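You operate a simulated robot arm through the tools that you are given. There is no shell and no other tool. Be economical: measure what you need, move in short steps, check, and stop when the job is done.

Carry out the task below with a simulated two-armed robot. There is one attempt and no reset: what you move stays moved.

Task
Take the lid off the round green tin and lay it down on the pale workbench.

It is judged by the outcome, as a careful person would: the job done as asked, and still so three seconds after it is handed in. It fails if anything else is knocked over, pushed out of place, dropped, spilled or broken. Lids that push on must go on centred and level and be pressed home; caps that screw on are set level and turned clockwise until they are tight.

Robot
Two 7-joint arms with two-finger parallel grippers on one trunk, on a base that drives. Base frame: it is fixed to the floor where the robot stands at the start and does not move with it; the origin is under the middle of the robot, x ahead of it, y to its left, z up; the surface under the hand at the start is at about z = 780. Readings come in mm, rad, newtons and seconds.
The left shoulder is at the start at [113, 174, 1075], the right one opposite. With the tool pointing down near the work surface each hand reaches from about 340 to 760 mm from the robot's upright axis, wherever it stands, measured 20 degrees to its own side. Payload 3.6 kg a hand.
The TCP of each hand is the grasp point between the finger pads, 30 mm short of the fingertips. In the tool frame z runs along the fingers and y along their closing line. Largest opening 110 mm; finger width 20, thickness 10; the body of the gripper, 48 by 112 mm, starts 55 mm behind the TCP.
Orientation is that of the tool frame in the base frame, as [roll, pitch, yaw] about the fixed x, y, z axes, in that order (R = Rz(yaw) Ry(pitch) Rx(roll)). With the fingers straight down and closing along the base's y, the tool's x points along the base's -x, its y along +y and its z along -z.

Tools
- The arms move only by the tool nudge_tool. It takes "left_plan", "right_plan" or both (then of equal length, played together; a hand with none holds still); each is a list of rows, each a list of 7 numbers: the shift along the tool's x, y, z in units of 40 mm (1.0 is 40 mm), then the turn, a rotation vector about the tool's x, y, z in units of 8 degrees (1.0 is 8 degrees), then the gripper command, from -1 (shut) to 1 (fully open), values between in proportion. In form: [[x, y, z, rx, ry, rz, hand], ...]. A call has 1 to 10 rows; each row shifts and turns the commanded pose from where the row before left it, along the tool's axes as they then stand. A call with a number of a shift or a turn outside -1 to 1 is refused whole. Rows are played at 5 a second. More than 50 mm and 0.15 rad between two rows, or a gripper value outside its range, and nothing of the call is played. Where a pose cannot be reached the arm comes as near as it can. A force on the tool above 40 N (or 10 N above the force at the start of the call, whichever is more), or a blocked arm, ends the call early, and 0.2 s more pass. The fingers move at their own pace (about 153 mm/s each) and stop on an object; they squeeze with about 26 N. The grip force told is the motor's: it shows also when the fingers shut on nothing. Time passes only in rows, and 0.2 s behind the last, so rows that do not move let the fingers close. It gives the time, the measured TCP pose, the force on the tool (base axes), the opening and the grip force at its end, in the units of the frame above (readings bear some noise), with the torque about the TCP (base axes, N m) and any sound that the robot's microphone picked up, and new pictures: "show" is both (left out), scene, wrist or none (wrist: the cameras of the hands that moved).
- Cameras (640 x 400 px; columns grow to the right, rows downward): "scene" is now at [219.1, -14.6, 1258.5]; the picture's right is [-0.17, -0.99, 0.00], its down [-0.46, 0.08, -0.89] and it looks along [0.87, -0.15, -0.46] (base axes); focal length 283 px, centre (320, 200). "left" rides on the left gripper at [72, -17, -103] in its tool frame; the picture's right is [0.23, 0.97, 0.00], its down [-0.76, 0.18, -0.62] and it looks along [-0.61, 0.14, 0.78] (tool axes); focal length 222 px, centre (320, 200). "right" rides on the right gripper at [72, 17, -103] in its tool frame; the picture's right is [-0.23, 0.97, 0.00], its down [-0.76, -0.18, -0.62] and it looks along [-0.61, -0.14, 0.78] (tool axes); focal length 222 px, centre (320, 200). There is no depth. A picture from a camera that has moved, and an enlarged one, comes with that camera's place and axes in the base frame and with its lens.
- slide_trunk(by): slides the trunk up (or, below 0, down) by that many mm; the arms and the scene camera ride with it, the base frame stays. It gives what a move gives, with no picture.
- steer(legs): drives the robot by 1 to 6 legs, each [ahead, left, turn to the left] in mm, mm and rad, along the robot's own axes; the way and the turn of a leg run together, so that a leg with both is an arc; at most 1500 mm and 3.142 rad a leg. The arms and the cameras ride along, it lands a little off, and it stops where it bumps. It gives what a move gives, and a new picture of the scene camera.
- turn_head(pan, tilt): turns the head with the scene camera to pan (to the left, within 1.501 rad either way) and tilt (down, from -0.506 to 1.204), counted from straight ahead of the robot. It gives what a move gives, and a new picture of the scene camera.
- inspect(camera, box): a new picture of the part [left, top, right, bottom] of that camera's present view, enlarged. No time passes.
- finish_job(): hands the job in; it is judged then, once.

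Work in short steps. Places have to be worked out from the pictures, the camera data and where the tool is seen: move nearer, look again, correct. Check each grasp and each placing, and mend what went wrong. You have 120 turns and 260 pictures in all, those below and enlarged ones among them. Open the grippers and draw the arms clear of the work before you hand the job in, unless the task says otherwise; then end with one line.

The tools are called after "Emit:" as name(argument=value, ...) on one line, values as JSON. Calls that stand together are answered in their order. nudge_tool: Moves the arms, as the interface text tells. Its arguments: {"type":"object","properties":{"left_plan":{"type":"array","items":{"type":"array","items":{"type":"number"}}},"right_plan":{"type":"array","items":{"type":"array","items":{"type":"number"}}},"show":{"type":"string","enum":["both","scene","wrist","none"]}},"required":[]} The other tools are called the same way: slide_trunk (by) slides the trunk up or down; steer (legs) drives the base; turn_head (pan, tilt) turns the head that bears the scene camera; inspect (camera, box) takes an enlarged picture of a part of a camera's view; finish_job () hands the job in.

At the start:

```text
time_s: 0.0
left_ee_pos: [508.0, 118.0, 1109.3]
left_orientation: [-3.141, 0.0, -3.141]
left_force: [-0.3, -0.7, -0.3]
left_wrist_torque: [-0.01, 0.01, -0.02]
left_finger_gap: 110.0
left_grip_force: 0.1
right_ee_pos: [455.7, -246.2, 1039.9]
right_orientation: [-3.141, -0.001, -3.141]
right_force: [-0.2, -0.3, 0.0]
right_wrist_torque: [0.0, 0.03, -0.02]
right_finger_gap: 109.9
right_grip_force: 0.0
trunk travel left (down, up): [-194.0, 569.0]
robot x, y, heading: [-2.1, -3.5, -0.008]
head pan, tilt: [-0.168, 0.48]
```

scene: 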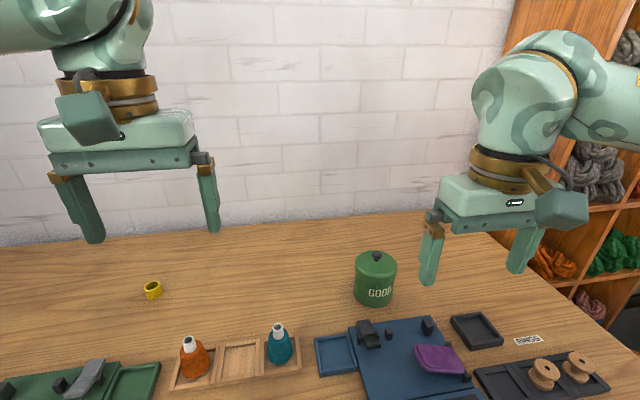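
right: 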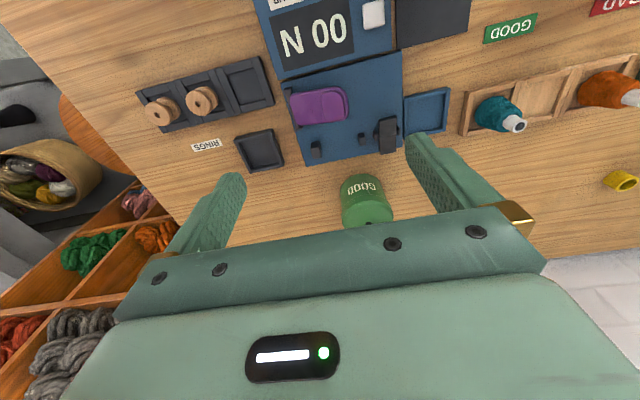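
left: 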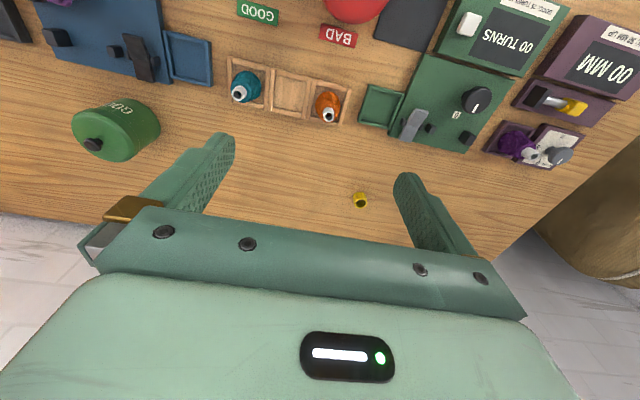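

The green tin with a knobbed lid stands near x≈680, y≈-220, with its top around z≈860. I'll enlarge the views to see the lid.

Emit:
inspect(camera="scene", box=[310, 230, 450, 320])

Emit:
inspect(camera="left", box=[50, 70, 210, 170])

Emit:
inspect(camera="right", box=[290, 140, 450, 240])

```text
4.44 times, centred on (380, 275) of scene
camera zoom: at [219.1, -14.6, 1258.5], right [-0.17, -0.99, 0.0], down [-0.46, 0.08, -0.89], along [0.87, -0.15, -0.46], focal length 1258 px, centre (53, -133)
```

zoom: 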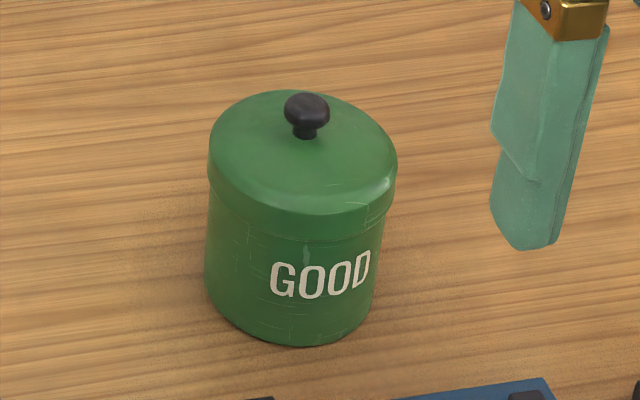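

```text
4.00 times, centred on (130, 120) of left
camera zoom: at [435.6, 101.6, 1212.4], right [-0.23, 0.97, 0.0], down [0.76, 0.18, 0.62], along [0.61, 0.14, -0.78], focal length 888 px, centre (1080, 520)
```

zoom: 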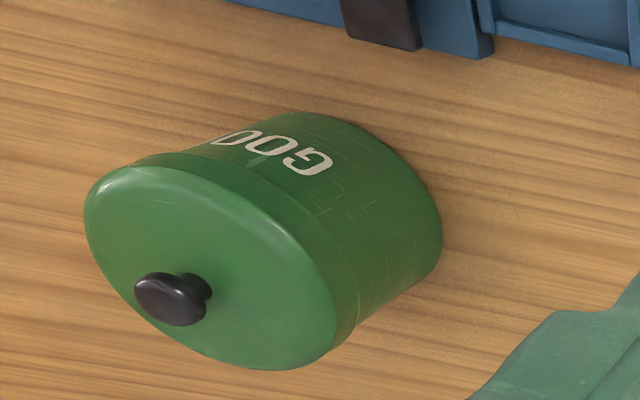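

```text
4.00 times, centred on (370, 190) of right
camera zoom: at [383.7, -229.1, 1143.5], right [0.23, 0.97, 0.0], down [0.76, -0.18, 0.62], along [0.61, -0.14, -0.78], focal length 888 px, centre (120, 240)
```

zoom: 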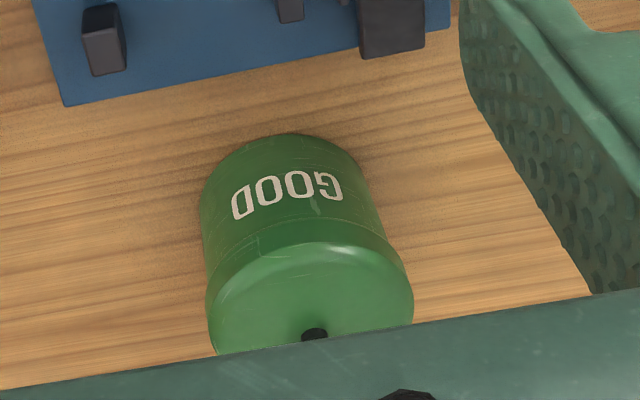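

Triangulating from two cameras puts the knob at about [667, -215, 880] and the lid at about 90 mm across. I'll bring the right hand above the knob with the fingers partly closed.

Emit:
nudge_tool(right_plan=[[-0.755, 0.111, 0.3, 0, 0, 0, 0.1], [-0.755, 0.111, 0.3, 0, 0, 0, 0.1], [-0.755, 0.111, 0.3, 0, 0, 0, 0.1], [-0.755, 0.111, 0.3, 0, 0, 0, 0.1], [-0.755, 0.111, 0.3, 0, 0, 0, 0.1], [-0.755, 0.111, 0.3, 0, 0, 0, 0.1], [-0.755, 0.111, 0.3, 0, 0, 0, 0.1], [0, 0, 0, 0, 0, 0, 0.1]])

```text
time_s: 1.8
left_ee_pos: [507.8, 117.3, 1108.3]
left_orientation: [3.14, -0.001, -3.141]
left_force: [-0.1, 0.2, 0.7]
left_wrist_torque: [-0.01, -0.01, 0.04]
left_finger_gap: 109.9
left_grip_force: 0.0
right_ee_pos: [607.6, -221.5, 978.1]
right_orientation: [3.14, -0.001, -3.141]
right_force: [-0.2, 0.3, 0.4]
right_wrist_torque: [-0.03, -0.02, 0.0]
right_finger_gap: 60.4
right_grip_force: 0.0
right hand out of reach, approached as far as the arm can: row 6, 7
trunk travel left (down, up): [-194.0, 569.0]
robot x, y, heading: [-2.3, -0.9, -0.0]
head pan, tilt: [-0.168, 0.48]
camera scene: at [219.1, -14.7, 1258.6], right [-0.17, -0.99, 0.0], down [-0.46, 0.08, -0.89], along [0.87, -0.15, -0.46], focal length 283 px, centre (320, 200)
camera right: at [535.8, -205.7, 1081.7], right [0.23, 0.97, 0.0], down [0.76, -0.18, 0.62], along [0.61, -0.14, -0.78], focal length 222 px, centre (320, 200)
```

scene: 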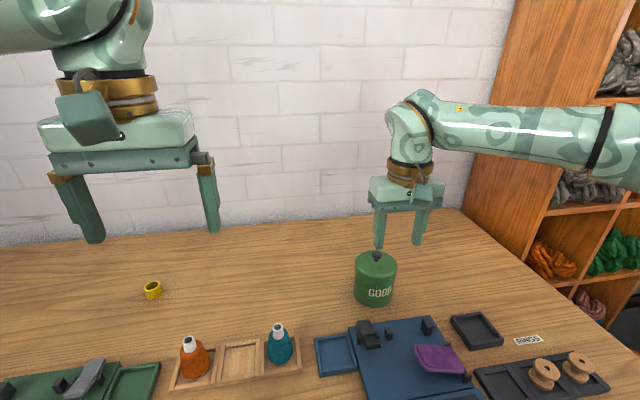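
right: 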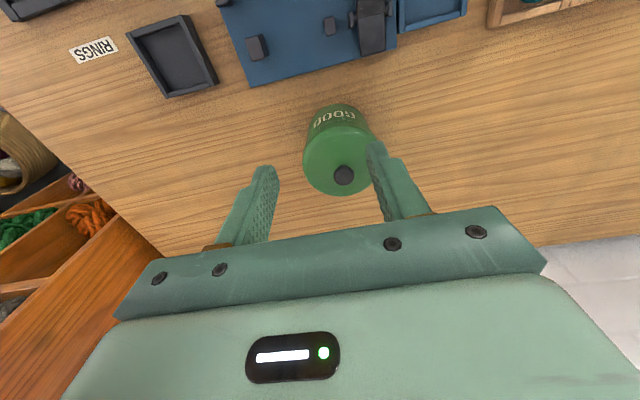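

The hand stopped at x≈608, at the arm's reach limit for this height. A check from the wrist camera gives the knob at about [665, -211]. I'll lower first, which should extend the reach, and then go forward.

Emit:
nudge_tool(right_plan=[[0, 0, 0.7, 0, 0, 0, 0.1], [0, 0.1, 0.5, 0, 0, 0, 0.1], [-0.5, 0.1, 0, 0, 0, 0, 0.1], [-0.5, 0, 0, 0, 0, 0, 0.1], [0, 0, 0, 0, 0, 0, 0.1]], show="wrist")

```text
time_s: 3.0
left_ee_pos: [507.4, 118.1, 1107.0]
left_orientation: [3.141, 0.001, -3.141]
left_force: [-0.3, 0.6, 0.4]
left_wrist_torque: [0.01, -0.02, -0.05]
left_finger_gap: 109.8
left_grip_force: 0.1
right_ee_pos: [637.1, -214.5, 930.1]
right_orientation: [3.141, -0.001, 3.139]
right_force: [0.6, 0.5, 0.8]
right_wrist_torque: [0.02, 0.02, 0.02]
right_finger_gap: 60.7
right_grip_force: 0.1
right hand out of reach, approached as far as the arm can: row 4
trunk travel left (down, up): [-194.0, 569.0]
robot x, y, heading: [3.0, -0.1, -0.004]
head pan, tilt: [-0.168, 0.48]
camera right: at [565.2, -196.7, 1034.0], right [0.23, 0.97, 0.0], down [0.76, -0.18, 0.62], along [0.61, -0.14, -0.78], focal length 222 px, centre (320, 200)
```

right: 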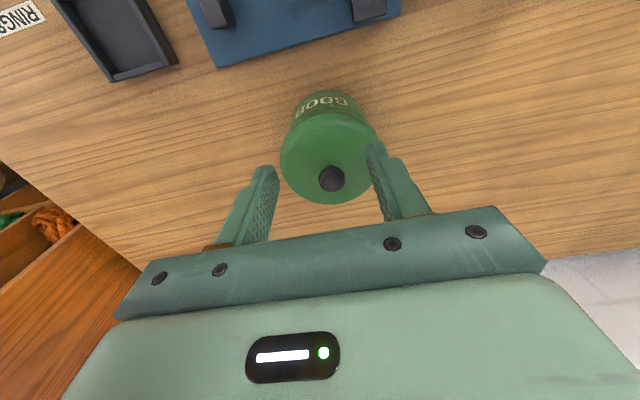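

The knob is confirmed at [666, -211], about 30 mm beyond the reach. I'll pull the hand back and up, and look down to see whether the base has room to drive forward.

Emit:
nudge_tool(right_plan=[[0.5, 0, -0.75, 0, 0, 0, 0.1], [0.5, 0, -0.25, 0, 0, 0, 0.1]], show="none")

Emit:
turn_head(pan=-0.168, tilt=1.2)

```text
time_s: 3.6
left_ee_pos: [508.3, 119.1, 1107.7]
left_orientation: [-3.14, 0.0, 3.141]
left_force: [0.0, 0.4, -0.4]
left_wrist_torque: [0.0, 0.05, 0.03]
left_finger_gap: 110.1
left_grip_force: 0.0
right_ee_pos: [597.6, -214.8, 970.8]
right_orientation: [-3.141, 0.0, -3.141]
right_force: [0.4, -0.6, 0.7]
right_wrist_torque: [0.01, -0.02, 0.0]
right_finger_gap: 60.6
right_grip_force: 0.1
trunk travel left (down, up): [-194.0, 569.0]
robot x, y, heading: [0.2, -0.5, 0.002]
head pan, tilt: [-0.168, 0.48]
```

```text
time_s: 4.7
left_ee_pos: [509.1, 117.6, 1108.3]
left_orientation: [-3.141, 0.002, 3.141]
left_force: [-1.0, 0.0, -0.4]
left_wrist_torque: [0.01, -0.03, 0.04]
left_finger_gap: 110.1
left_grip_force: 0.0
right_ee_pos: [597.4, -214.5, 970.2]
right_orientation: [-3.141, -0.001, -3.141]
right_force: [-0.5, -0.4, -0.2]
right_wrist_torque: [0.01, 0.01, -0.03]
right_finger_gap: 60.3
right_grip_force: 0.1
trunk travel left (down, up): [-194.0, 569.0]
robot x, y, heading: [0.3, -0.1, 0.006]
head pan, tilt: [-0.168, 1.201]
camera scene: at [184.3, -8.7, 1203.2], right [-0.17, -0.99, 0.0], down [-0.92, 0.16, -0.36], along [0.36, -0.06, -0.93], focal length 283 px, centre (320, 200)
```

scene: 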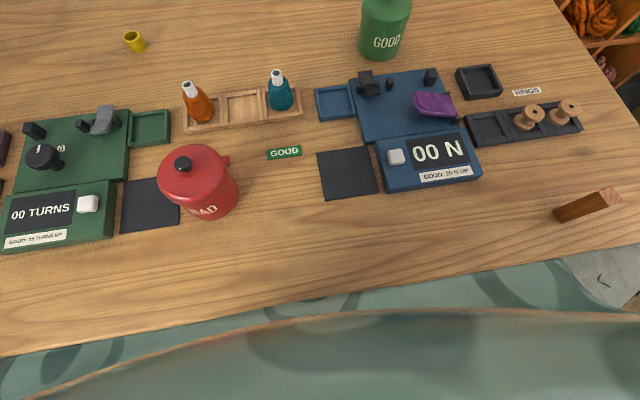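

The bench edge is close to the robot, so I won't drive. The reach grows as the hand goes lower relative to the shoulder, so I'll raise the trunk by 110 mm and restore the head tilt.

Emit:
slide_trunk(by=110)

Emit:
turn_head(pan=-0.168, tilt=0.7)

```text
time_s: 6.1
left_ee_pos: [508.8, 117.9, 1217.9]
left_orientation: [3.141, 0.0, -3.14]
left_force: [0.2, 0.1, 0.1]
left_wrist_torque: [-0.01, 0.03, -0.03]
left_finger_gap: 109.9
left_grip_force: 0.1
right_ee_pos: [584.8, -214.3, 1108.8]
right_orientation: [3.141, 0.052, 3.141]
right_force: [0.2, -0.1, -0.3]
right_wrist_torque: [-0.02, 0.04, 0.02]
right_finger_gap: 60.3
right_grip_force: 0.0
trunk travel left (down, up): [-304.0, 459.0]
robot x, y, heading: [0.6, 3.2, 0.002]
head pan, tilt: [-0.168, 1.201]
```

```text
time_s: 7.0
left_ee_pos: [507.6, 119.2, 1218.3]
left_orientation: [-3.141, 0.0, -3.141]
left_force: [1.4, 0.0, -1.1]
left_wrist_torque: [0.0, -0.02, -0.01]
left_finger_gap: 109.9
left_grip_force: 0.1
right_ee_pos: [583.8, -214.9, 1109.2]
right_orientation: [-3.14, 0.053, 3.14]
right_force: [0.4, 0.9, 0.9]
right_wrist_torque: [0.02, 0.0, 0.01]
right_finger_gap: 60.6
right_grip_force: 0.0
trunk travel left (down, up): [-304.0, 459.0]
robot x, y, heading: [0.9, 0.6, -0.002]
head pan, tilt: [-0.168, 0.7]
camera scene: at [159.8, -13.5, 1352.7], right [-0.17, -0.99, 0.0], down [-0.64, 0.11, -0.76], along [0.75, -0.13, -0.65], focal length 283 px, centre (320, 200)
```

scene: 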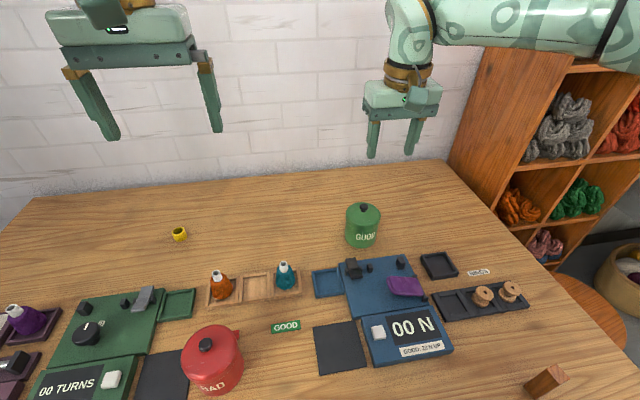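

The hand rose and tipped by 0.05 rad. I'll level it, lower it and move to just above the knob.

Emit:
nudge_tool(right_plan=[[0, 0, 0.8, 0, 0.38, 0, 0.1], [0, 0, 0.9, 0, 0, 0, 0.1], [0, 0, 0.9, 0, 0, 0, 0.1], [0, 0, 0.9, 0, 0, 0, 0.1], [-0.5, 0.03, 0.7, 0, 0, 0, 0.1], [-0.8, 0.03, 0, 0, 0, 0, 0.1], [-0.75, 0.03, 0, 0, 0, 0, 0.1], [0, 0, 0, 0, 0, 0, 0.1]])

```text
time_s: 8.8
left_ee_pos: [507.7, 118.1, 1218.6]
left_orientation: [-3.141, 0.0, -3.14]
left_force: [0.7, 0.2, -0.3]
left_wrist_torque: [-0.03, 0.01, -0.04]
left_finger_gap: 109.8
left_grip_force: 0.1
right_ee_pos: [615.1, -213.9, 951.8]
right_orientation: [3.141, 0.001, -3.142]
right_force: [0.7, -0.7, -0.6]
right_wrist_torque: [0.01, -0.01, 0.0]
right_finger_gap: 60.4
right_grip_force: 0.0
right hand out of reach, approached as far as the arm can: row 1, 6, 7
trunk travel left (down, up): [-304.0, 459.0]
robot x, y, heading: [-4.2, -0.4, 0.0]
head pan, tilt: [-0.168, 0.7]
camera scene: at [159.8, -13.5, 1352.8], right [-0.17, -0.99, 0.0], down [-0.64, 0.11, -0.76], along [0.75, -0.13, -0.64], focal length 283 px, centre (320, 200)
camera right: at [544.0, -196.8, 1054.6], right [0.23, 0.97, 0.0], down [0.76, -0.18, 0.62], along [0.61, -0.14, -0.78], focal length 222 px, centre (320, 200)
```

scene: 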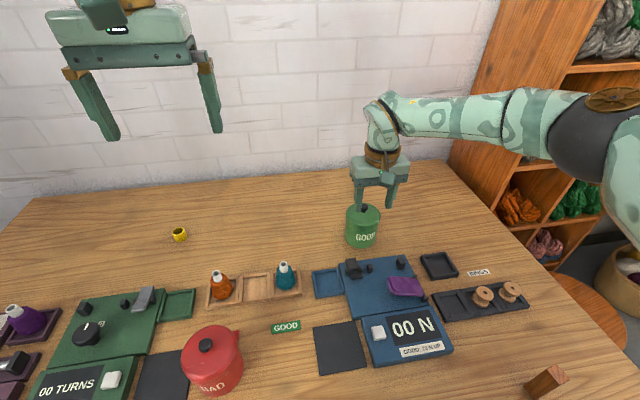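
right: 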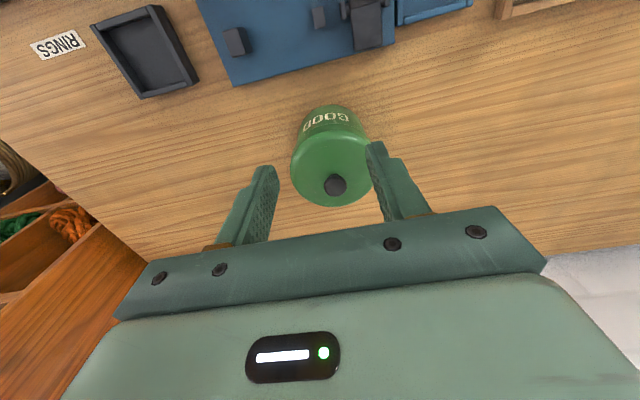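

Raising the trunk did not extend the reach. If I tilt the hand about its closing line (fingers pointing forward and down, about 24°), the wrist sits further back, and the pads still close flat on the knob's sides.

Emit:
nudge_tool(right_plan=[[0, 0, 0, 0, -1, 0, 0.1], [0, 0, 0, 0, -1, 0, 0.1], [0, 0, 0, 0, -1, 0, 0.1], [0, 0, 0, 0, 0, 0, 0.1]], show="wrist")

```text
time_s: 9.8
left_ee_pos: [507.1, 117.9, 1217.4]
left_orientation: [-3.141, -0.001, -3.14]
left_force: [0.0, -1.4, -0.1]
left_wrist_torque: [-0.01, 0.03, 0.01]
left_finger_gap: 110.1
left_grip_force: 0.0
right_ee_pos: [617.0, -211.9, 951.5]
right_orientation: [-3.141, 0.419, 3.141]
right_force: [-1.1, -0.2, -0.6]
right_wrist_torque: [0.01, 0.0, 0.02]
right_finger_gap: 60.7
right_grip_force: 0.0
trunk travel left (down, up): [-304.0, 459.0]
robot x, y, heading: [-1.3, 2.6, -0.001]
head pan, tilt: [-0.168, 0.7]
camera right: at [508.4, -196.3, 1016.2], right [0.21, 0.97, 0.09], down [0.44, -0.18, 0.88], along [0.87, -0.14, -0.47], focal length 222 px, centre (320, 200)
```

right: 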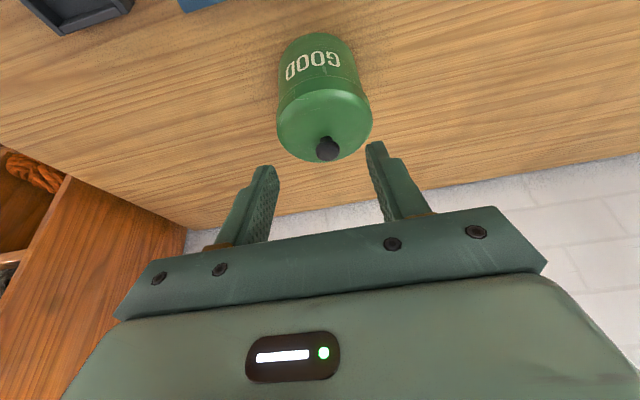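

The tilt was reached exactly. I'll enlarge the knob to refine its height.

Emit:
inspect(camera="right", box=[264, 100, 392, 180])

Emit:
inspect(camera="scene", box=[330, 185, 410, 255])

```text
5.00 times, centred on (328, 140) of right
camera zoom: at [508.4, -196.3, 1016.2], right [0.21, 0.97, 0.09], down [0.44, -0.18, 0.88], along [0.87, -0.14, -0.47], focal length 1111 px, centre (280, 500)
```

zoom: 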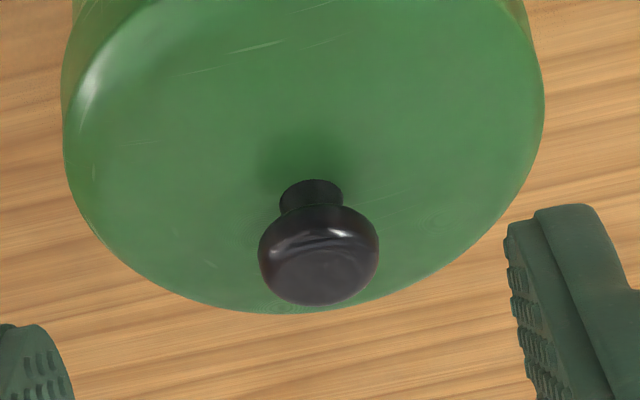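

```text
5.71 times, centred on (370, 220) of scene
camera zoom: at [160.1, -13.3, 1352.7], right [-0.17, -0.99, 0.0], down [-0.64, 0.11, -0.76], along [0.75, -0.13, -0.64], focal length 1617 px, centre (34, 86)
```

zoom: 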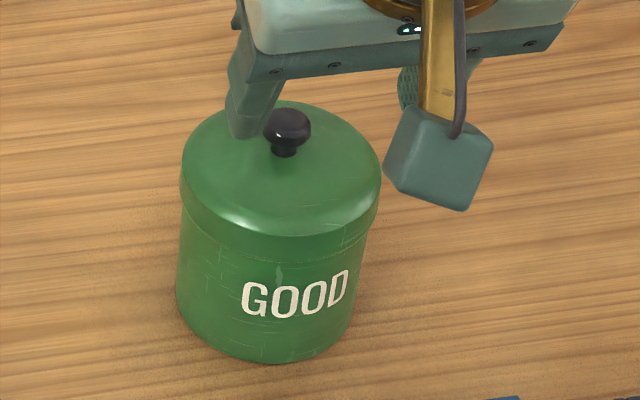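

The knob head is about 21 mm wide, centred at about [666, -210, 882], and the lid crown is at about z=866. I'll go down along the fingers so the tips flank the knob, staying just above the lid.

Emit:
nudge_tool(right_plan=[[-0.36, 0.05, 0.3, 0, 0, 0, 0.0], [0, 0, 0.6, 0, 0, 0, 0.0], [0, 0, 0.6, 0, 0, 0, 0.0], [0, 0, 0, 0, 0, 0, 0.0]])

```text
time_s: 10.8
left_ee_pos: [506.0, 117.9, 1218.8]
left_orientation: [-3.141, 0.001, 3.14]
left_force: [-0.8, -0.4, -0.7]
left_wrist_torque: [0.02, 0.04, 0.01]
left_finger_gap: 110.0
left_grip_force: 0.0
right_ee_pos: [651.5, -209.4, 903.8]
right_orientation: [3.14, 0.422, 3.14]
right_force: [-3.5, -1.9, 8.2]
right_wrist_torque: [-0.01, 0.09, -0.01]
right_finger_gap: 55.4
right_grip_force: 0.7
trunk travel left (down, up): [-304.0, 459.0]
robot x, y, heading: [1.3, 3.1, 0.003]
head pan, tilt: [-0.168, 0.7]
camera scene: at [158.4, -13.6, 1353.1], right [-0.17, -0.99, 0.0], down [-0.63, 0.11, -0.77], along [0.75, -0.13, -0.64], focal length 283 px, centre (320, 200)
camera right: at [543.9, -192.8, 968.5], right [0.21, 0.97, 0.09], down [0.44, -0.18, 0.88], along [0.87, -0.14, -0.47], focal length 222 px, centre (320, 200)
```

scene: 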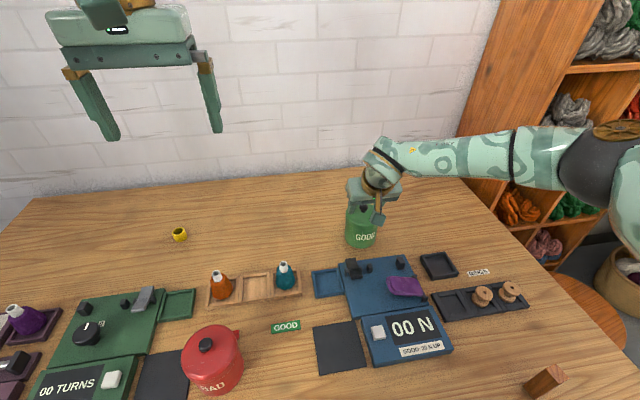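
right: 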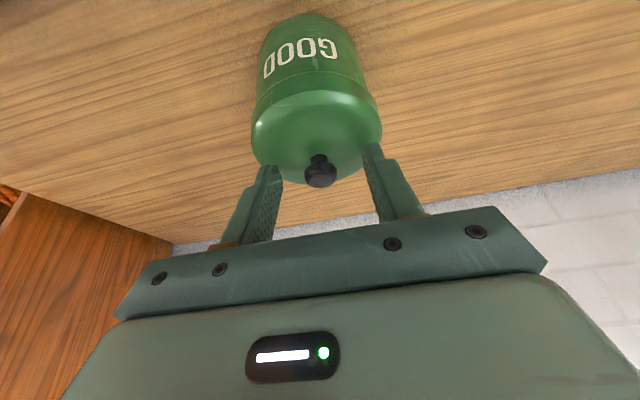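

The fingertips are touching the lid lightly (8 N). I'll back off about 3 mm up and 3 mm forward, then close on the knob.

Emit:
nudge_tool(right_plan=[[-0.08, -0.02, -0.07, 0, 0, 0, 0.0], [0, 0, 0, 0, 0, 0, -0.5], [0, 0, 0, 0, 0, 0, -1], [0, 0, 0, 0, 0, 0, -1], [0, 0, 0, 0, 0, 0, -1]], show="wrist")

Emit:
inspect(camera="right", box=[240, 100, 400, 220])

```text
time_s: 12.0
left_ee_pos: [506.0, 119.4, 1218.7]
left_orientation: [-3.14, 0.003, -3.141]
left_force: [0.9, -0.3, 0.8]
left_wrist_torque: [-0.01, 0.01, -0.01]
left_finger_gap: 109.8
left_grip_force: 0.1
right_ee_pos: [654.0, -208.4, 908.5]
right_orientation: [3.141, 0.422, -3.14]
right_force: [0.1, 7.5, 16.4]
right_wrist_torque: [0.41, -0.16, 0.07]
right_finger_gap: 19.8
right_grip_force: 25.7
trunk travel left (down, up): [-304.0, 459.0]
robot x, y, heading: [0.4, -0.3, -0.001]
head pan, tilt: [-0.168, 0.7]
camera right: at [545.7, -191.5, 972.9], right [0.21, 0.97, 0.09], down [0.44, -0.18, 0.88], along [0.87, -0.14, -0.46], focal length 222 px, centre (320, 200)
```

right: 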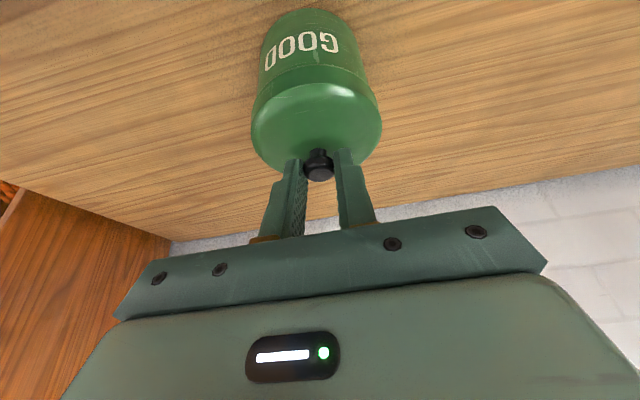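

```text
3.33 times, centred on (320, 160) of right
camera zoom: at [545.7, -191.5, 972.9], right [0.21, 0.97, 0.09], down [0.44, -0.18, 0.88], along [0.87, -0.14, -0.46], focal length 740 px, centre (320, 333)
```

zoom: 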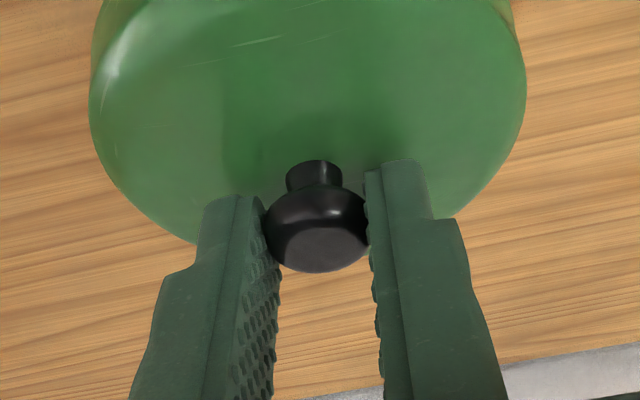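

The knob is gripped (19.8 mm, 26 N). I'll lift straight up by 12 mm and check whether the lid comes away without the tin.

Emit:
nudge_tool(right_plan=[[-0.04, 0, -0.09, 0, 0, 0, -1], [-0.04, 0, -0.09, 0, 0, 0, -1], [-0.04, 0, -0.09, 0, 0, 0, -1], [0, 0, 0, 0, 0, 0, -1]], show="wrist")

Emit:
inspect(camera="scene", box=[330, 185, 410, 255])

```text
time_s: 13.0
left_ee_pos: [507.5, 118.3, 1218.8]
left_orientation: [3.14, 0.0, -3.14]
left_force: [-0.2, 0.0, -0.1]
left_wrist_torque: [-0.02, -0.02, 0.0]
left_finger_gap: 109.9
left_grip_force: 0.0
right_ee_pos: [653.2, -211.5, 918.0]
right_orientation: [-3.141, 0.417, -3.141]
right_force: [-0.2, -0.1, -0.3]
right_wrist_torque: [-0.04, 0.01, -0.02]
right_finger_gap: 19.9
right_grip_force: 25.5
trunk travel left (down, up): [-304.0, 459.0]
robot x, y, heading: [-0.4, 3.0, -0.001]
head pan, tilt: [-0.168, 0.7]
heard: snap
camera right: at [546.9, -195.3, 983.3], right [0.21, 0.97, 0.09], down [0.44, -0.18, 0.88], along [0.87, -0.14, -0.47], focal length 222 px, centre (320, 200)
```

right: 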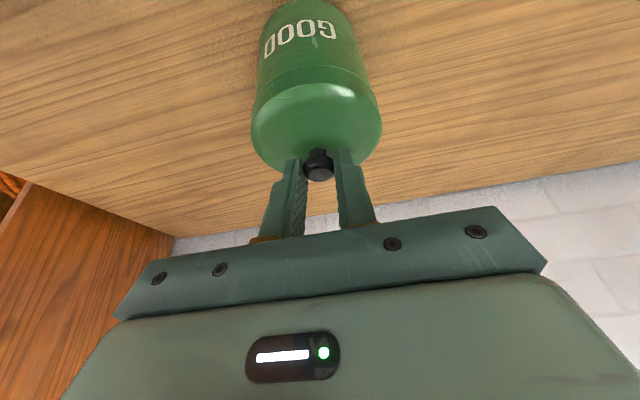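

```text
5.71 times, centred on (370, 220) of scene
camera zoom: at [159.9, -13.6, 1352.7], right [-0.17, -0.99, 0.0], down [-0.64, 0.11, -0.76], along [0.75, -0.13, -0.64], focal length 1617 px, centre (34, 86)
```

zoom: 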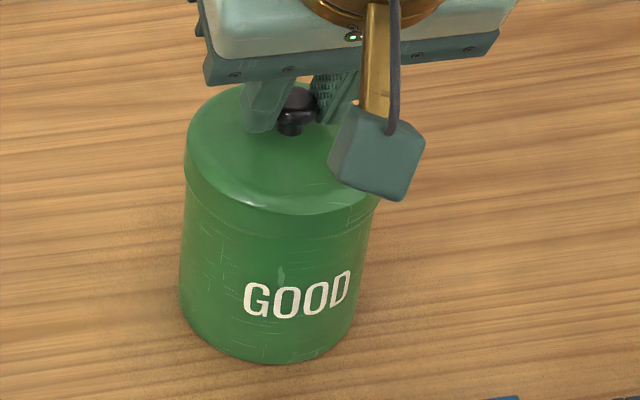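

The lid snapped free, and the tin's base has stayed where it was. I'll keep lifting straight up.

Emit:
nudge_tool(right_plan=[[-0.12, 0, -0.27, 0, 0, 0, -1], [-0.2, 0, -0.45, 0, 0, 0, -1], [-0.2, 0, -0.45, 0, 0, 0, -1], [0, 0, 0, 0, 0, 0, -1]])

```text
time_s: 14.0
left_ee_pos: [508.0, 118.5, 1217.8]
left_orientation: [3.141, 0.0, -3.14]
left_force: [0.0, 0.2, 0.0]
left_wrist_torque: [0.03, -0.02, -0.01]
left_finger_gap: 110.1
left_grip_force: 0.0
right_ee_pos: [653.5, -211.1, 971.5]
right_orientation: [-3.141, 0.421, 3.14]
right_force: [-0.2, -1.5, -0.9]
right_wrist_torque: [-0.02, -0.03, 0.03]
right_finger_gap: 19.6
right_grip_force: 26.0
trunk travel left (down, up): [-304.0, 459.0]
robot x, y, heading: [1.3, 3.9, 0.005]
head pan, tilt: [-0.168, 0.7]
camera scene: at [160.1, -13.6, 1352.7], right [-0.17, -0.99, 0.0], down [-0.64, 0.11, -0.76], along [0.75, -0.13, -0.64], focal length 283 px, centre (320, 200)
camera right: at [546.3, -195.3, 1035.9], right [0.21, 0.97, 0.09], down [0.44, -0.18, 0.88], along [0.87, -0.14, -0.47], focal length 222 px, centre (320, 200)
```

scene: 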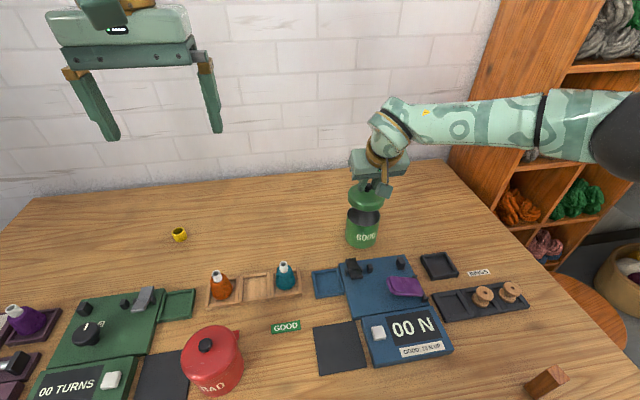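
right: 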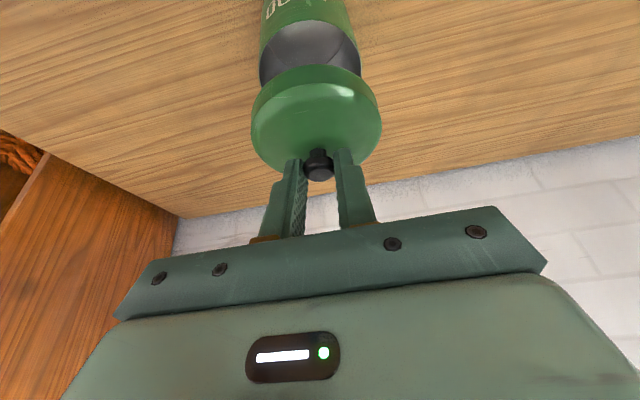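

The lid is off, with the tin undisturbed. I'll carry it left to the clear patch of bench at about [665, -50].

Emit:
nudge_tool(right_plan=[[0, 0.4, 0, 0, 0, 0, -1], [0, 0.7, 0, 0, 0, 0, -1], [0, 0.8, 0, 0, 0, 0, -1], [0, 0.8, 0, 0, 0, 0, -1], [0, 0.8, 0, 0, 0, 0, -1], [0, 0.5, 0, 0, 0, 0, -1], [0, 0, 0, 0, 0, 0, -1]])

```text
time_s: 15.6
left_ee_pos: [508.0, 117.4, 1218.3]
left_orientation: [-3.141, 0.0, 3.141]
left_force: [0.0, 0.1, -0.5]
left_wrist_torque: [0.0, 0.0, 0.0]
left_finger_gap: 109.9
left_grip_force: 0.0
right_ee_pos: [653.4, -50.5, 970.9]
right_orientation: [3.141, 0.419, 3.141]
right_force: [0.9, 0.4, -0.6]
right_wrist_torque: [0.03, -0.01, -0.03]
right_finger_gap: 19.8
right_grip_force: 26.3
trunk travel left (down, up): [-304.0, 459.0]
robot x, y, heading: [-1.6, 1.9, -0.003]
head pan, tilt: [-0.168, 0.7]
camera scene: at [159.9, -13.7, 1352.7], right [-0.17, -0.99, 0.0], down [-0.64, 0.11, -0.76], along [0.75, -0.13, -0.64], focal length 283 px, centre (320, 200)
camera right: at [546.8, -34.5, 1036.0], right [0.21, 0.97, 0.09], down [0.44, -0.18, 0.88], along [0.87, -0.14, -0.47], focal length 222 px, centre (320, 200)
```

scene: 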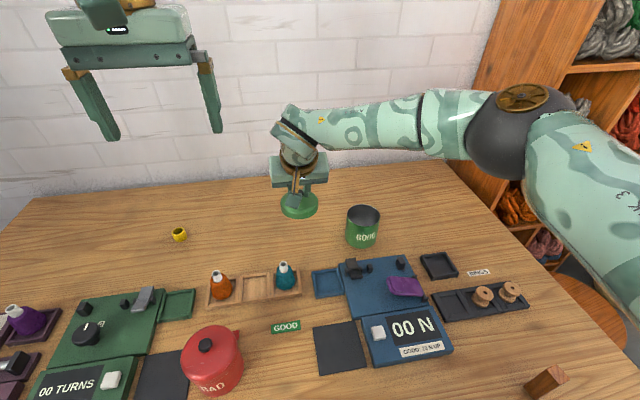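
right: 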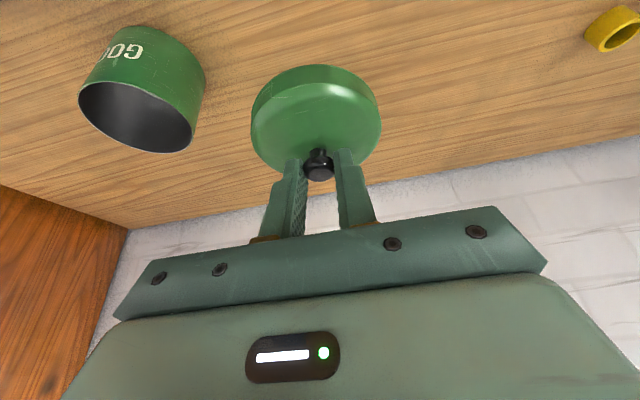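

The lid is held level over clear bench. I'll lower it about 100 mm and then approach contact gently.

Emit:
nudge_tool(right_plan=[[0.2035, 0, 0.4565, 0, 0, 0, -1], [0.2035, 0, 0.4565, 0, 0, 0, -1], [0.2035, 0, 0.4565, 0, 0, 0, -1], [0.2035, 0, 0.4565, 0, 0, 0, -1], [0.2035, 0, 0.4565, 0, 0, 0, -1], [0, 0, 0, 0, 0, 0, -1]])

```text
time_s: 17.0
left_ee_pos: [507.5, 118.8, 1218.7]
left_orientation: [-3.14, 0.001, 3.141]
left_force: [-0.5, -0.4, -0.3]
left_wrist_torque: [-0.01, 0.0, 0.02]
left_finger_gap: 110.1
left_grip_force: 0.1
right_ee_pos: [657.6, -48.5, 869.5]
right_orientation: [3.141, 0.418, -3.141]
right_force: [-0.7, 1.1, -0.3]
right_wrist_torque: [0.02, -0.01, -0.02]
right_finger_gap: 19.7
right_grip_force: 25.5
trunk travel left (down, up): [-304.0, 459.0]
robot x, y, heading: [-2.6, 0.0, -0.002]
head pan, tilt: [-0.168, 0.7]
camera scene: at [159.7, -13.5, 1352.8], right [-0.17, -0.99, 0.0], down [-0.64, 0.11, -0.76], along [0.75, -0.13, -0.64], focal length 283 px, centre (320, 200)
camera right: at [549.5, -33.6, 933.2], right [0.21, 0.97, 0.09], down [0.44, -0.18, 0.88], along [0.87, -0.14, -0.47], focal length 222 px, centre (320, 200)
```

scene: 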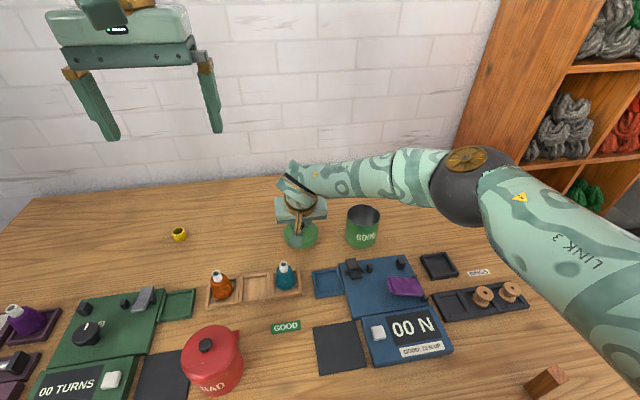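
right: 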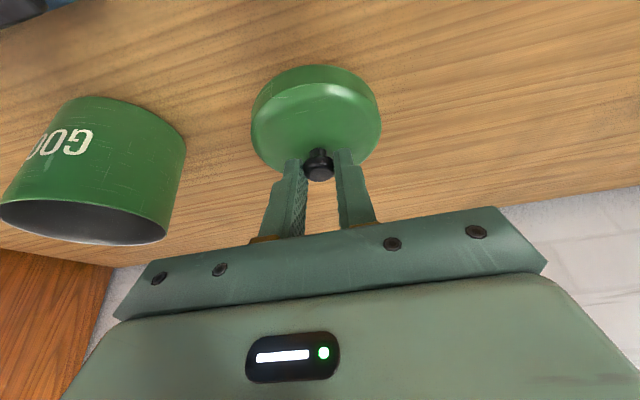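

No contact yet. I'll go down in 4 mm steps and watch the force.

Emit:
nudge_tool(right_plan=[[0.0407, 0, 0.0913, 0, 0, 0, -1], [0.0407, 0, 0.0913, 0, 0, 0, -1], [0.0407, 0, 0.0913, 0, 0, 0, -1], [0.0407, 0, 0.0913, 0, 0, 0, -1], [0.0407, 0, 0.0913, 0, 0, 0, -1], [0, 0, 0, 0, 0, 0, -1]], show="scene")

Emit:
inspect(camera="scene", box=[260, 190, 340, 260])

```text
time_s: 18.4
left_ee_pos: [509.2, 118.7, 1217.7]
left_orientation: [3.141, 0.001, -3.14]
left_force: [0.3, -0.2, 0.7]
left_wrist_torque: [0.04, 0.0, 0.03]
left_finger_gap: 110.2
left_grip_force: 0.1
right_ee_pos: [655.1, -51.5, 848.2]
right_orientation: [-3.14, 0.42, 3.141]
right_force: [0.5, 0.1, 0.1]
right_wrist_torque: [0.04, -0.03, 0.01]
right_finger_gap: 19.8
right_grip_force: 26.2
trunk travel left (down, up): [-304.0, 459.0]
robot x, y, heading: [1.2, -3.4, 0.006]
head pan, tilt: [-0.168, 0.7]
camera scene: at [159.9, -13.4, 1352.8], right [-0.17, -0.99, 0.0], down [-0.64, 0.11, -0.76], along [0.75, -0.13, -0.64], focal length 283 px, centre (320, 200)
```

scene: 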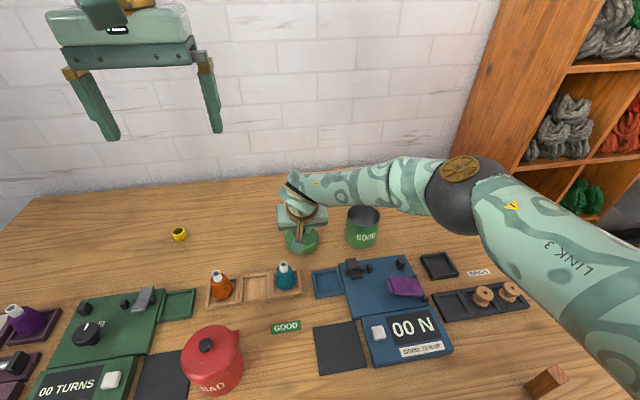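

```text
5.71 times, centred on (300, 225) of scene
camera zoom: at [159.9, -13.4, 1352.8], right [-0.17, -0.99, 0.0], down [-0.64, 0.11, -0.76], along [0.75, -0.13, -0.64], focal length 1617 px, centre (434, 57)
```

zoom: 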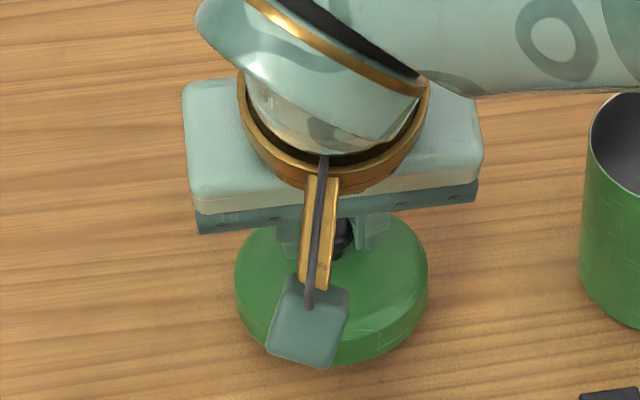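

Still no contact, and very little height left. I'll continue in 2 mm steps.

Emit:
nudge_tool(right_plan=[[0.0204, 0, 0.0457, 0, 0, 0, -1], [0.0204, 0, 0.0457, 0, 0, 0, -1], [0.0204, 0, 0.0457, 0, 0, 0, -1], [0, 0, 0, 0, 0, 0, -1]], show="wrist")

```text
time_s: 19.4
left_ee_pos: [506.8, 117.6, 1219.6]
left_orientation: [3.141, 0.0, -3.139]
left_force: [0.1, 0.4, -0.3]
left_wrist_torque: [0.0, 0.04, 0.04]
left_finger_gap: 109.9
left_grip_force: 0.1
right_ee_pos: [654.7, -51.1, 842.3]
right_orientation: [3.141, 0.419, -3.14]
right_force: [0.1, -0.2, -1.0]
right_wrist_torque: [-0.02, -0.02, -0.02]
right_finger_gap: 19.7
right_grip_force: 25.5
trunk travel left (down, up): [-304.0, 459.0]
robot x, y, heading: [3.9, 1.2, -0.001]
head pan, tilt: [-0.168, 0.7]
camera right: at [546.7, -34.9, 908.5], right [0.21, 0.97, 0.09], down [0.44, -0.18, 0.88], along [0.87, -0.14, -0.47], focal length 222 px, centre (320, 200)
```

right: 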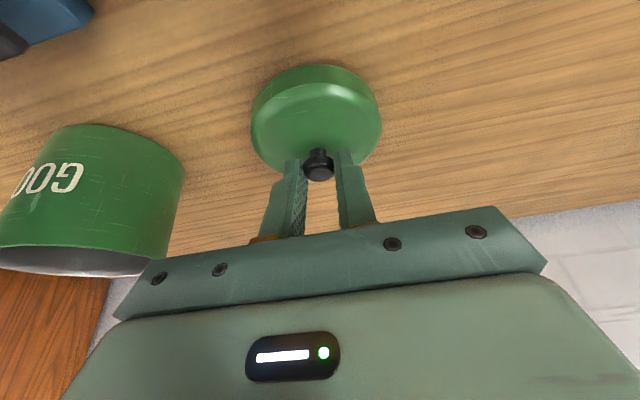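

Still free, so I'll go down a few more millimetres.

Emit:
nudge_tool(right_plan=[[0.0204, 0, 0.0457, 0, 0, 0, -1], [0.0204, 0, 0.0457, 0, 0, 0, -1], [0.0204, 0, 0.0457, 0, 0, 0, -1], [0, 0, 0, 0, 0, 0, -1]], show="none")

Emit:
inspect(camera="right", box=[230, 40, 400, 200])

```text
time_s: 20.4
left_ee_pos: [508.1, 117.0, 1217.9]
left_orientation: [-3.141, 0.0, -3.139]
left_force: [0.8, -0.4, 0.6]
left_wrist_torque: [-0.02, 0.0, 0.01]
left_finger_gap: 109.8
left_grip_force: 0.0
right_ee_pos: [655.3, -51.7, 837.9]
right_orientation: [-3.141, 0.419, -3.141]
right_force: [-0.5, 0.1, -0.4]
right_wrist_torque: [0.02, -0.03, 0.04]
right_finger_gap: 19.9
right_grip_force: 26.0
trunk travel left (down, up): [-304.0, 459.0]
robot x, y, heading: [1.5, -0.8, -0.003]
head pan, tilt: [-0.168, 0.7]
```

```text
2.50 times, centred on (315, 120) of right
camera zoom: at [547.6, -34.9, 903.1], right [0.21, 0.97, 0.09], down [0.44, -0.18, 0.88], along [0.87, -0.14, -0.47], focal length 555 px, centre (332, 400)
```

zoom: 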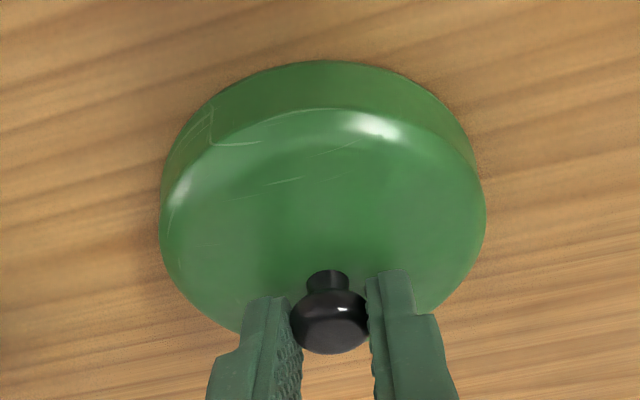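

By the camera geometry the lid's edge is within a few mm of the bench. I'll continue in 1.5 mm steps.

Emit:
nudge_tool(right_plan=[[0.0153, 0, 0.0342, 0, 0, 0, -1], [0.0153, 0, 0.0342, 0, 0, 0, -1], [0.0153, 0, 0.0342, 0, 0, 0, -1], [0, 0, 0, 0, 0, 0, -1]], show="none")

```text
time_s: 21.4
left_ee_pos: [507.7, 118.6, 1218.9]
left_orientation: [3.141, 0.001, -3.141]
left_force: [-0.8, -0.1, 0.1]
left_wrist_torque: [0.01, 0.02, 0.02]
left_finger_gap: 109.7
left_grip_force: 0.1
right_ee_pos: [656.0, -50.7, 835.0]
right_orientation: [3.141, 0.419, 3.141]
right_force: [0.4, -0.4, 0.3]
right_wrist_torque: [0.0, 0.01, 0.01]
right_finger_gap: 19.8
right_grip_force: 26.1
trunk travel left (down, up): [-304.0, 459.0]
robot x, y, heading: [0.3, -1.2, -0.002]
head pan, tilt: [-0.168, 0.7]
```

Emit:
nudge_tool(right_plan=[[0.0153, 0, 0.0342, 0, 0, 0, -1], [0.0153, 0, 0.0342, 0, 0, 0, -1], [0.0153, 0, 0.0342, 0, 0, 0, -1], [0, 0, 0, 0, 0, 0, -1]], show="none")

Emit:
inspect(camera="right", box=[230, 40, 400, 200])

```text
time_s: 22.4
left_ee_pos: [506.2, 117.7, 1218.4]
left_orientation: [3.141, 0.0, -3.139]
left_force: [0.5, 0.3, -0.5]
left_wrist_torque: [0.0, 0.01, 0.01]
left_finger_gap: 110.1
left_grip_force: 0.1
right_ee_pos: [655.8, -52.0, 827.4]
right_orientation: [-3.14, 0.42, 3.142]
right_force: [-0.4, 0.4, 0.4]
right_wrist_torque: [0.02, -0.01, 0.01]
right_finger_gap: 19.4
right_grip_force: 25.8
trunk travel left (down, up): [-304.0, 459.0]
robot x, y, heading: [1.1, 2.4, 0.003]
head pan, tilt: [-0.168, 0.7]
```

```text
2.50 times, centred on (315, 120) of right
camera zoom: at [547.8, -36.0, 892.8], right [0.21, 0.97, 0.09], down [0.44, -0.18, 0.88], along [0.87, -0.14, -0.47], focal length 555 px, centre (332, 400)
```

zoom: 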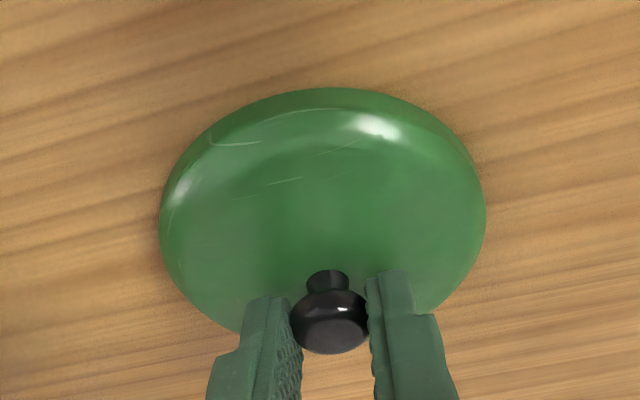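

The pictures show the lid's skirt sinking about 10 mm into the bench surface with no contact force felt. By the camera geometry the true seating height is TCP z≈837–838, so I'll raise the lid back to there before letting go.

Emit:
nudge_tool(right_plan=[[-0.055, 0, -0.123, 0, 0, 0, -1], [-0.055, 0, -0.123, 0, 0, 0, -1], [0, 0, 0, 0, 0, 0, -1]], show="scene")

Emit:
inspect(camera="right", box=[230, 40, 400, 200])

Emit:
inspect(camera="scene", box=[260, 190, 340, 260])

```text
time_s: 23.2
left_ee_pos: [507.5, 118.1, 1220.3]
left_orientation: [3.141, -0.001, -3.141]
left_force: [0.3, 0.5, -0.6]
left_wrist_torque: [0.03, 0.0, 0.03]
left_finger_gap: 110.0
left_grip_force: 0.0
right_ee_pos: [654.2, -50.9, 837.8]
right_orientation: [-3.141, 0.419, -3.141]
right_force: [0.0, -0.4, 0.1]
right_wrist_torque: [-0.02, -0.02, -0.01]
right_finger_gap: 19.7
right_grip_force: 26.1
trunk travel left (down, up): [-304.0, 459.0]
robot x, y, heading: [1.7, 1.2, 0.001]
head pan, tilt: [-0.168, 0.7]
camera scene: at [159.9, -13.4, 1352.7], right [-0.17, -0.99, 0.0], down [-0.64, 0.11, -0.76], along [0.75, -0.13, -0.64], focal length 283 px, centre (320, 200)
```

scene: 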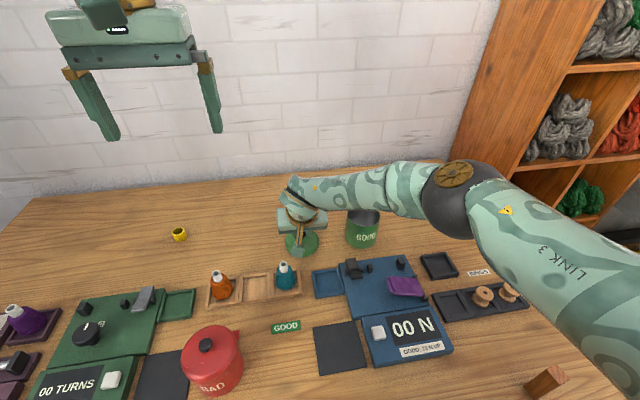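

```text
2.50 times, centred on (315, 120) of right
camera zoom: at [546.8, -34.8, 903.7], right [0.21, 0.97, 0.09], down [0.44, -0.18, 0.88], along [0.87, -0.14, -0.47], focal length 555 px, centre (332, 400)
```

zoom: 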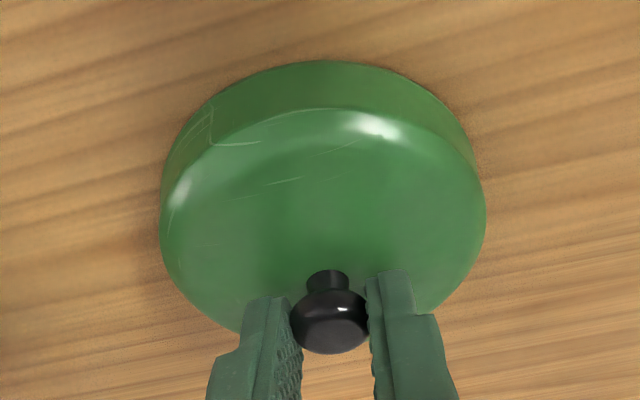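

```text
5.71 times, centred on (300, 225) of scene
camera zoom: at [159.9, -13.4, 1352.7], right [-0.17, -0.99, 0.0], down [-0.64, 0.11, -0.76], along [0.75, -0.13, -0.64], focal length 1617 px, centre (434, 57)
```

zoom: 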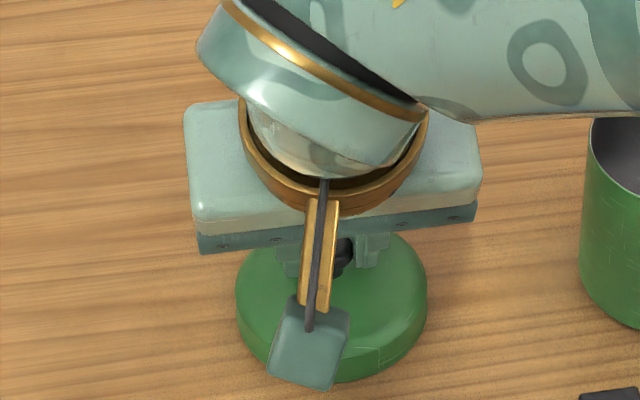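

The full skirt shows again, with the lid right at the bench surface. I'll open slightly to let go and see how it rests.

Emit:
nudge_tool(right_plan=[[0, 0, 0, 0, 0, 0, -0.45], [0, 0, 0, 0, 0, 0, -0.45], [0, 0, 0, 0, 0, 0, -0.45]], show="none")

Emit:
inspect(camera="right", box=[230, 40, 400, 200])

```text
time_s: 24.0
left_ee_pos: [506.1, 118.1, 1218.5]
left_orientation: [3.141, 0.001, -3.14]
left_force: [0.1, -0.4, 0.0]
left_wrist_torque: [-0.02, 0.0, 0.02]
left_finger_gap: 110.1
left_grip_force: 0.0
right_ee_pos: [653.6, -51.3, 838.4]
right_orientation: [3.141, 0.419, 3.141]
right_force: [0.7, -0.1, 0.3]
right_wrist_torque: [0.01, 0.01, 0.02]
right_finger_gap: 30.3
right_grip_force: 0.1
trunk travel left (down, up): [-304.0, 459.0]
robot x, y, heading: [-2.4, 3.0, -0.001]
head pan, tilt: [-0.168, 0.7]
```

```text
2.50 times, centred on (315, 120) of right
camera zoom: at [546.8, -34.9, 903.7], right [0.21, 0.97, 0.09], down [0.44, -0.18, 0.88], along [0.87, -0.14, -0.47], focal length 555 px, centre (332, 400)
```

zoom: 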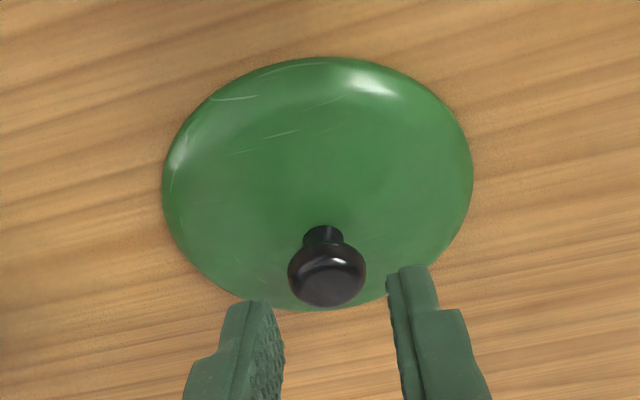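

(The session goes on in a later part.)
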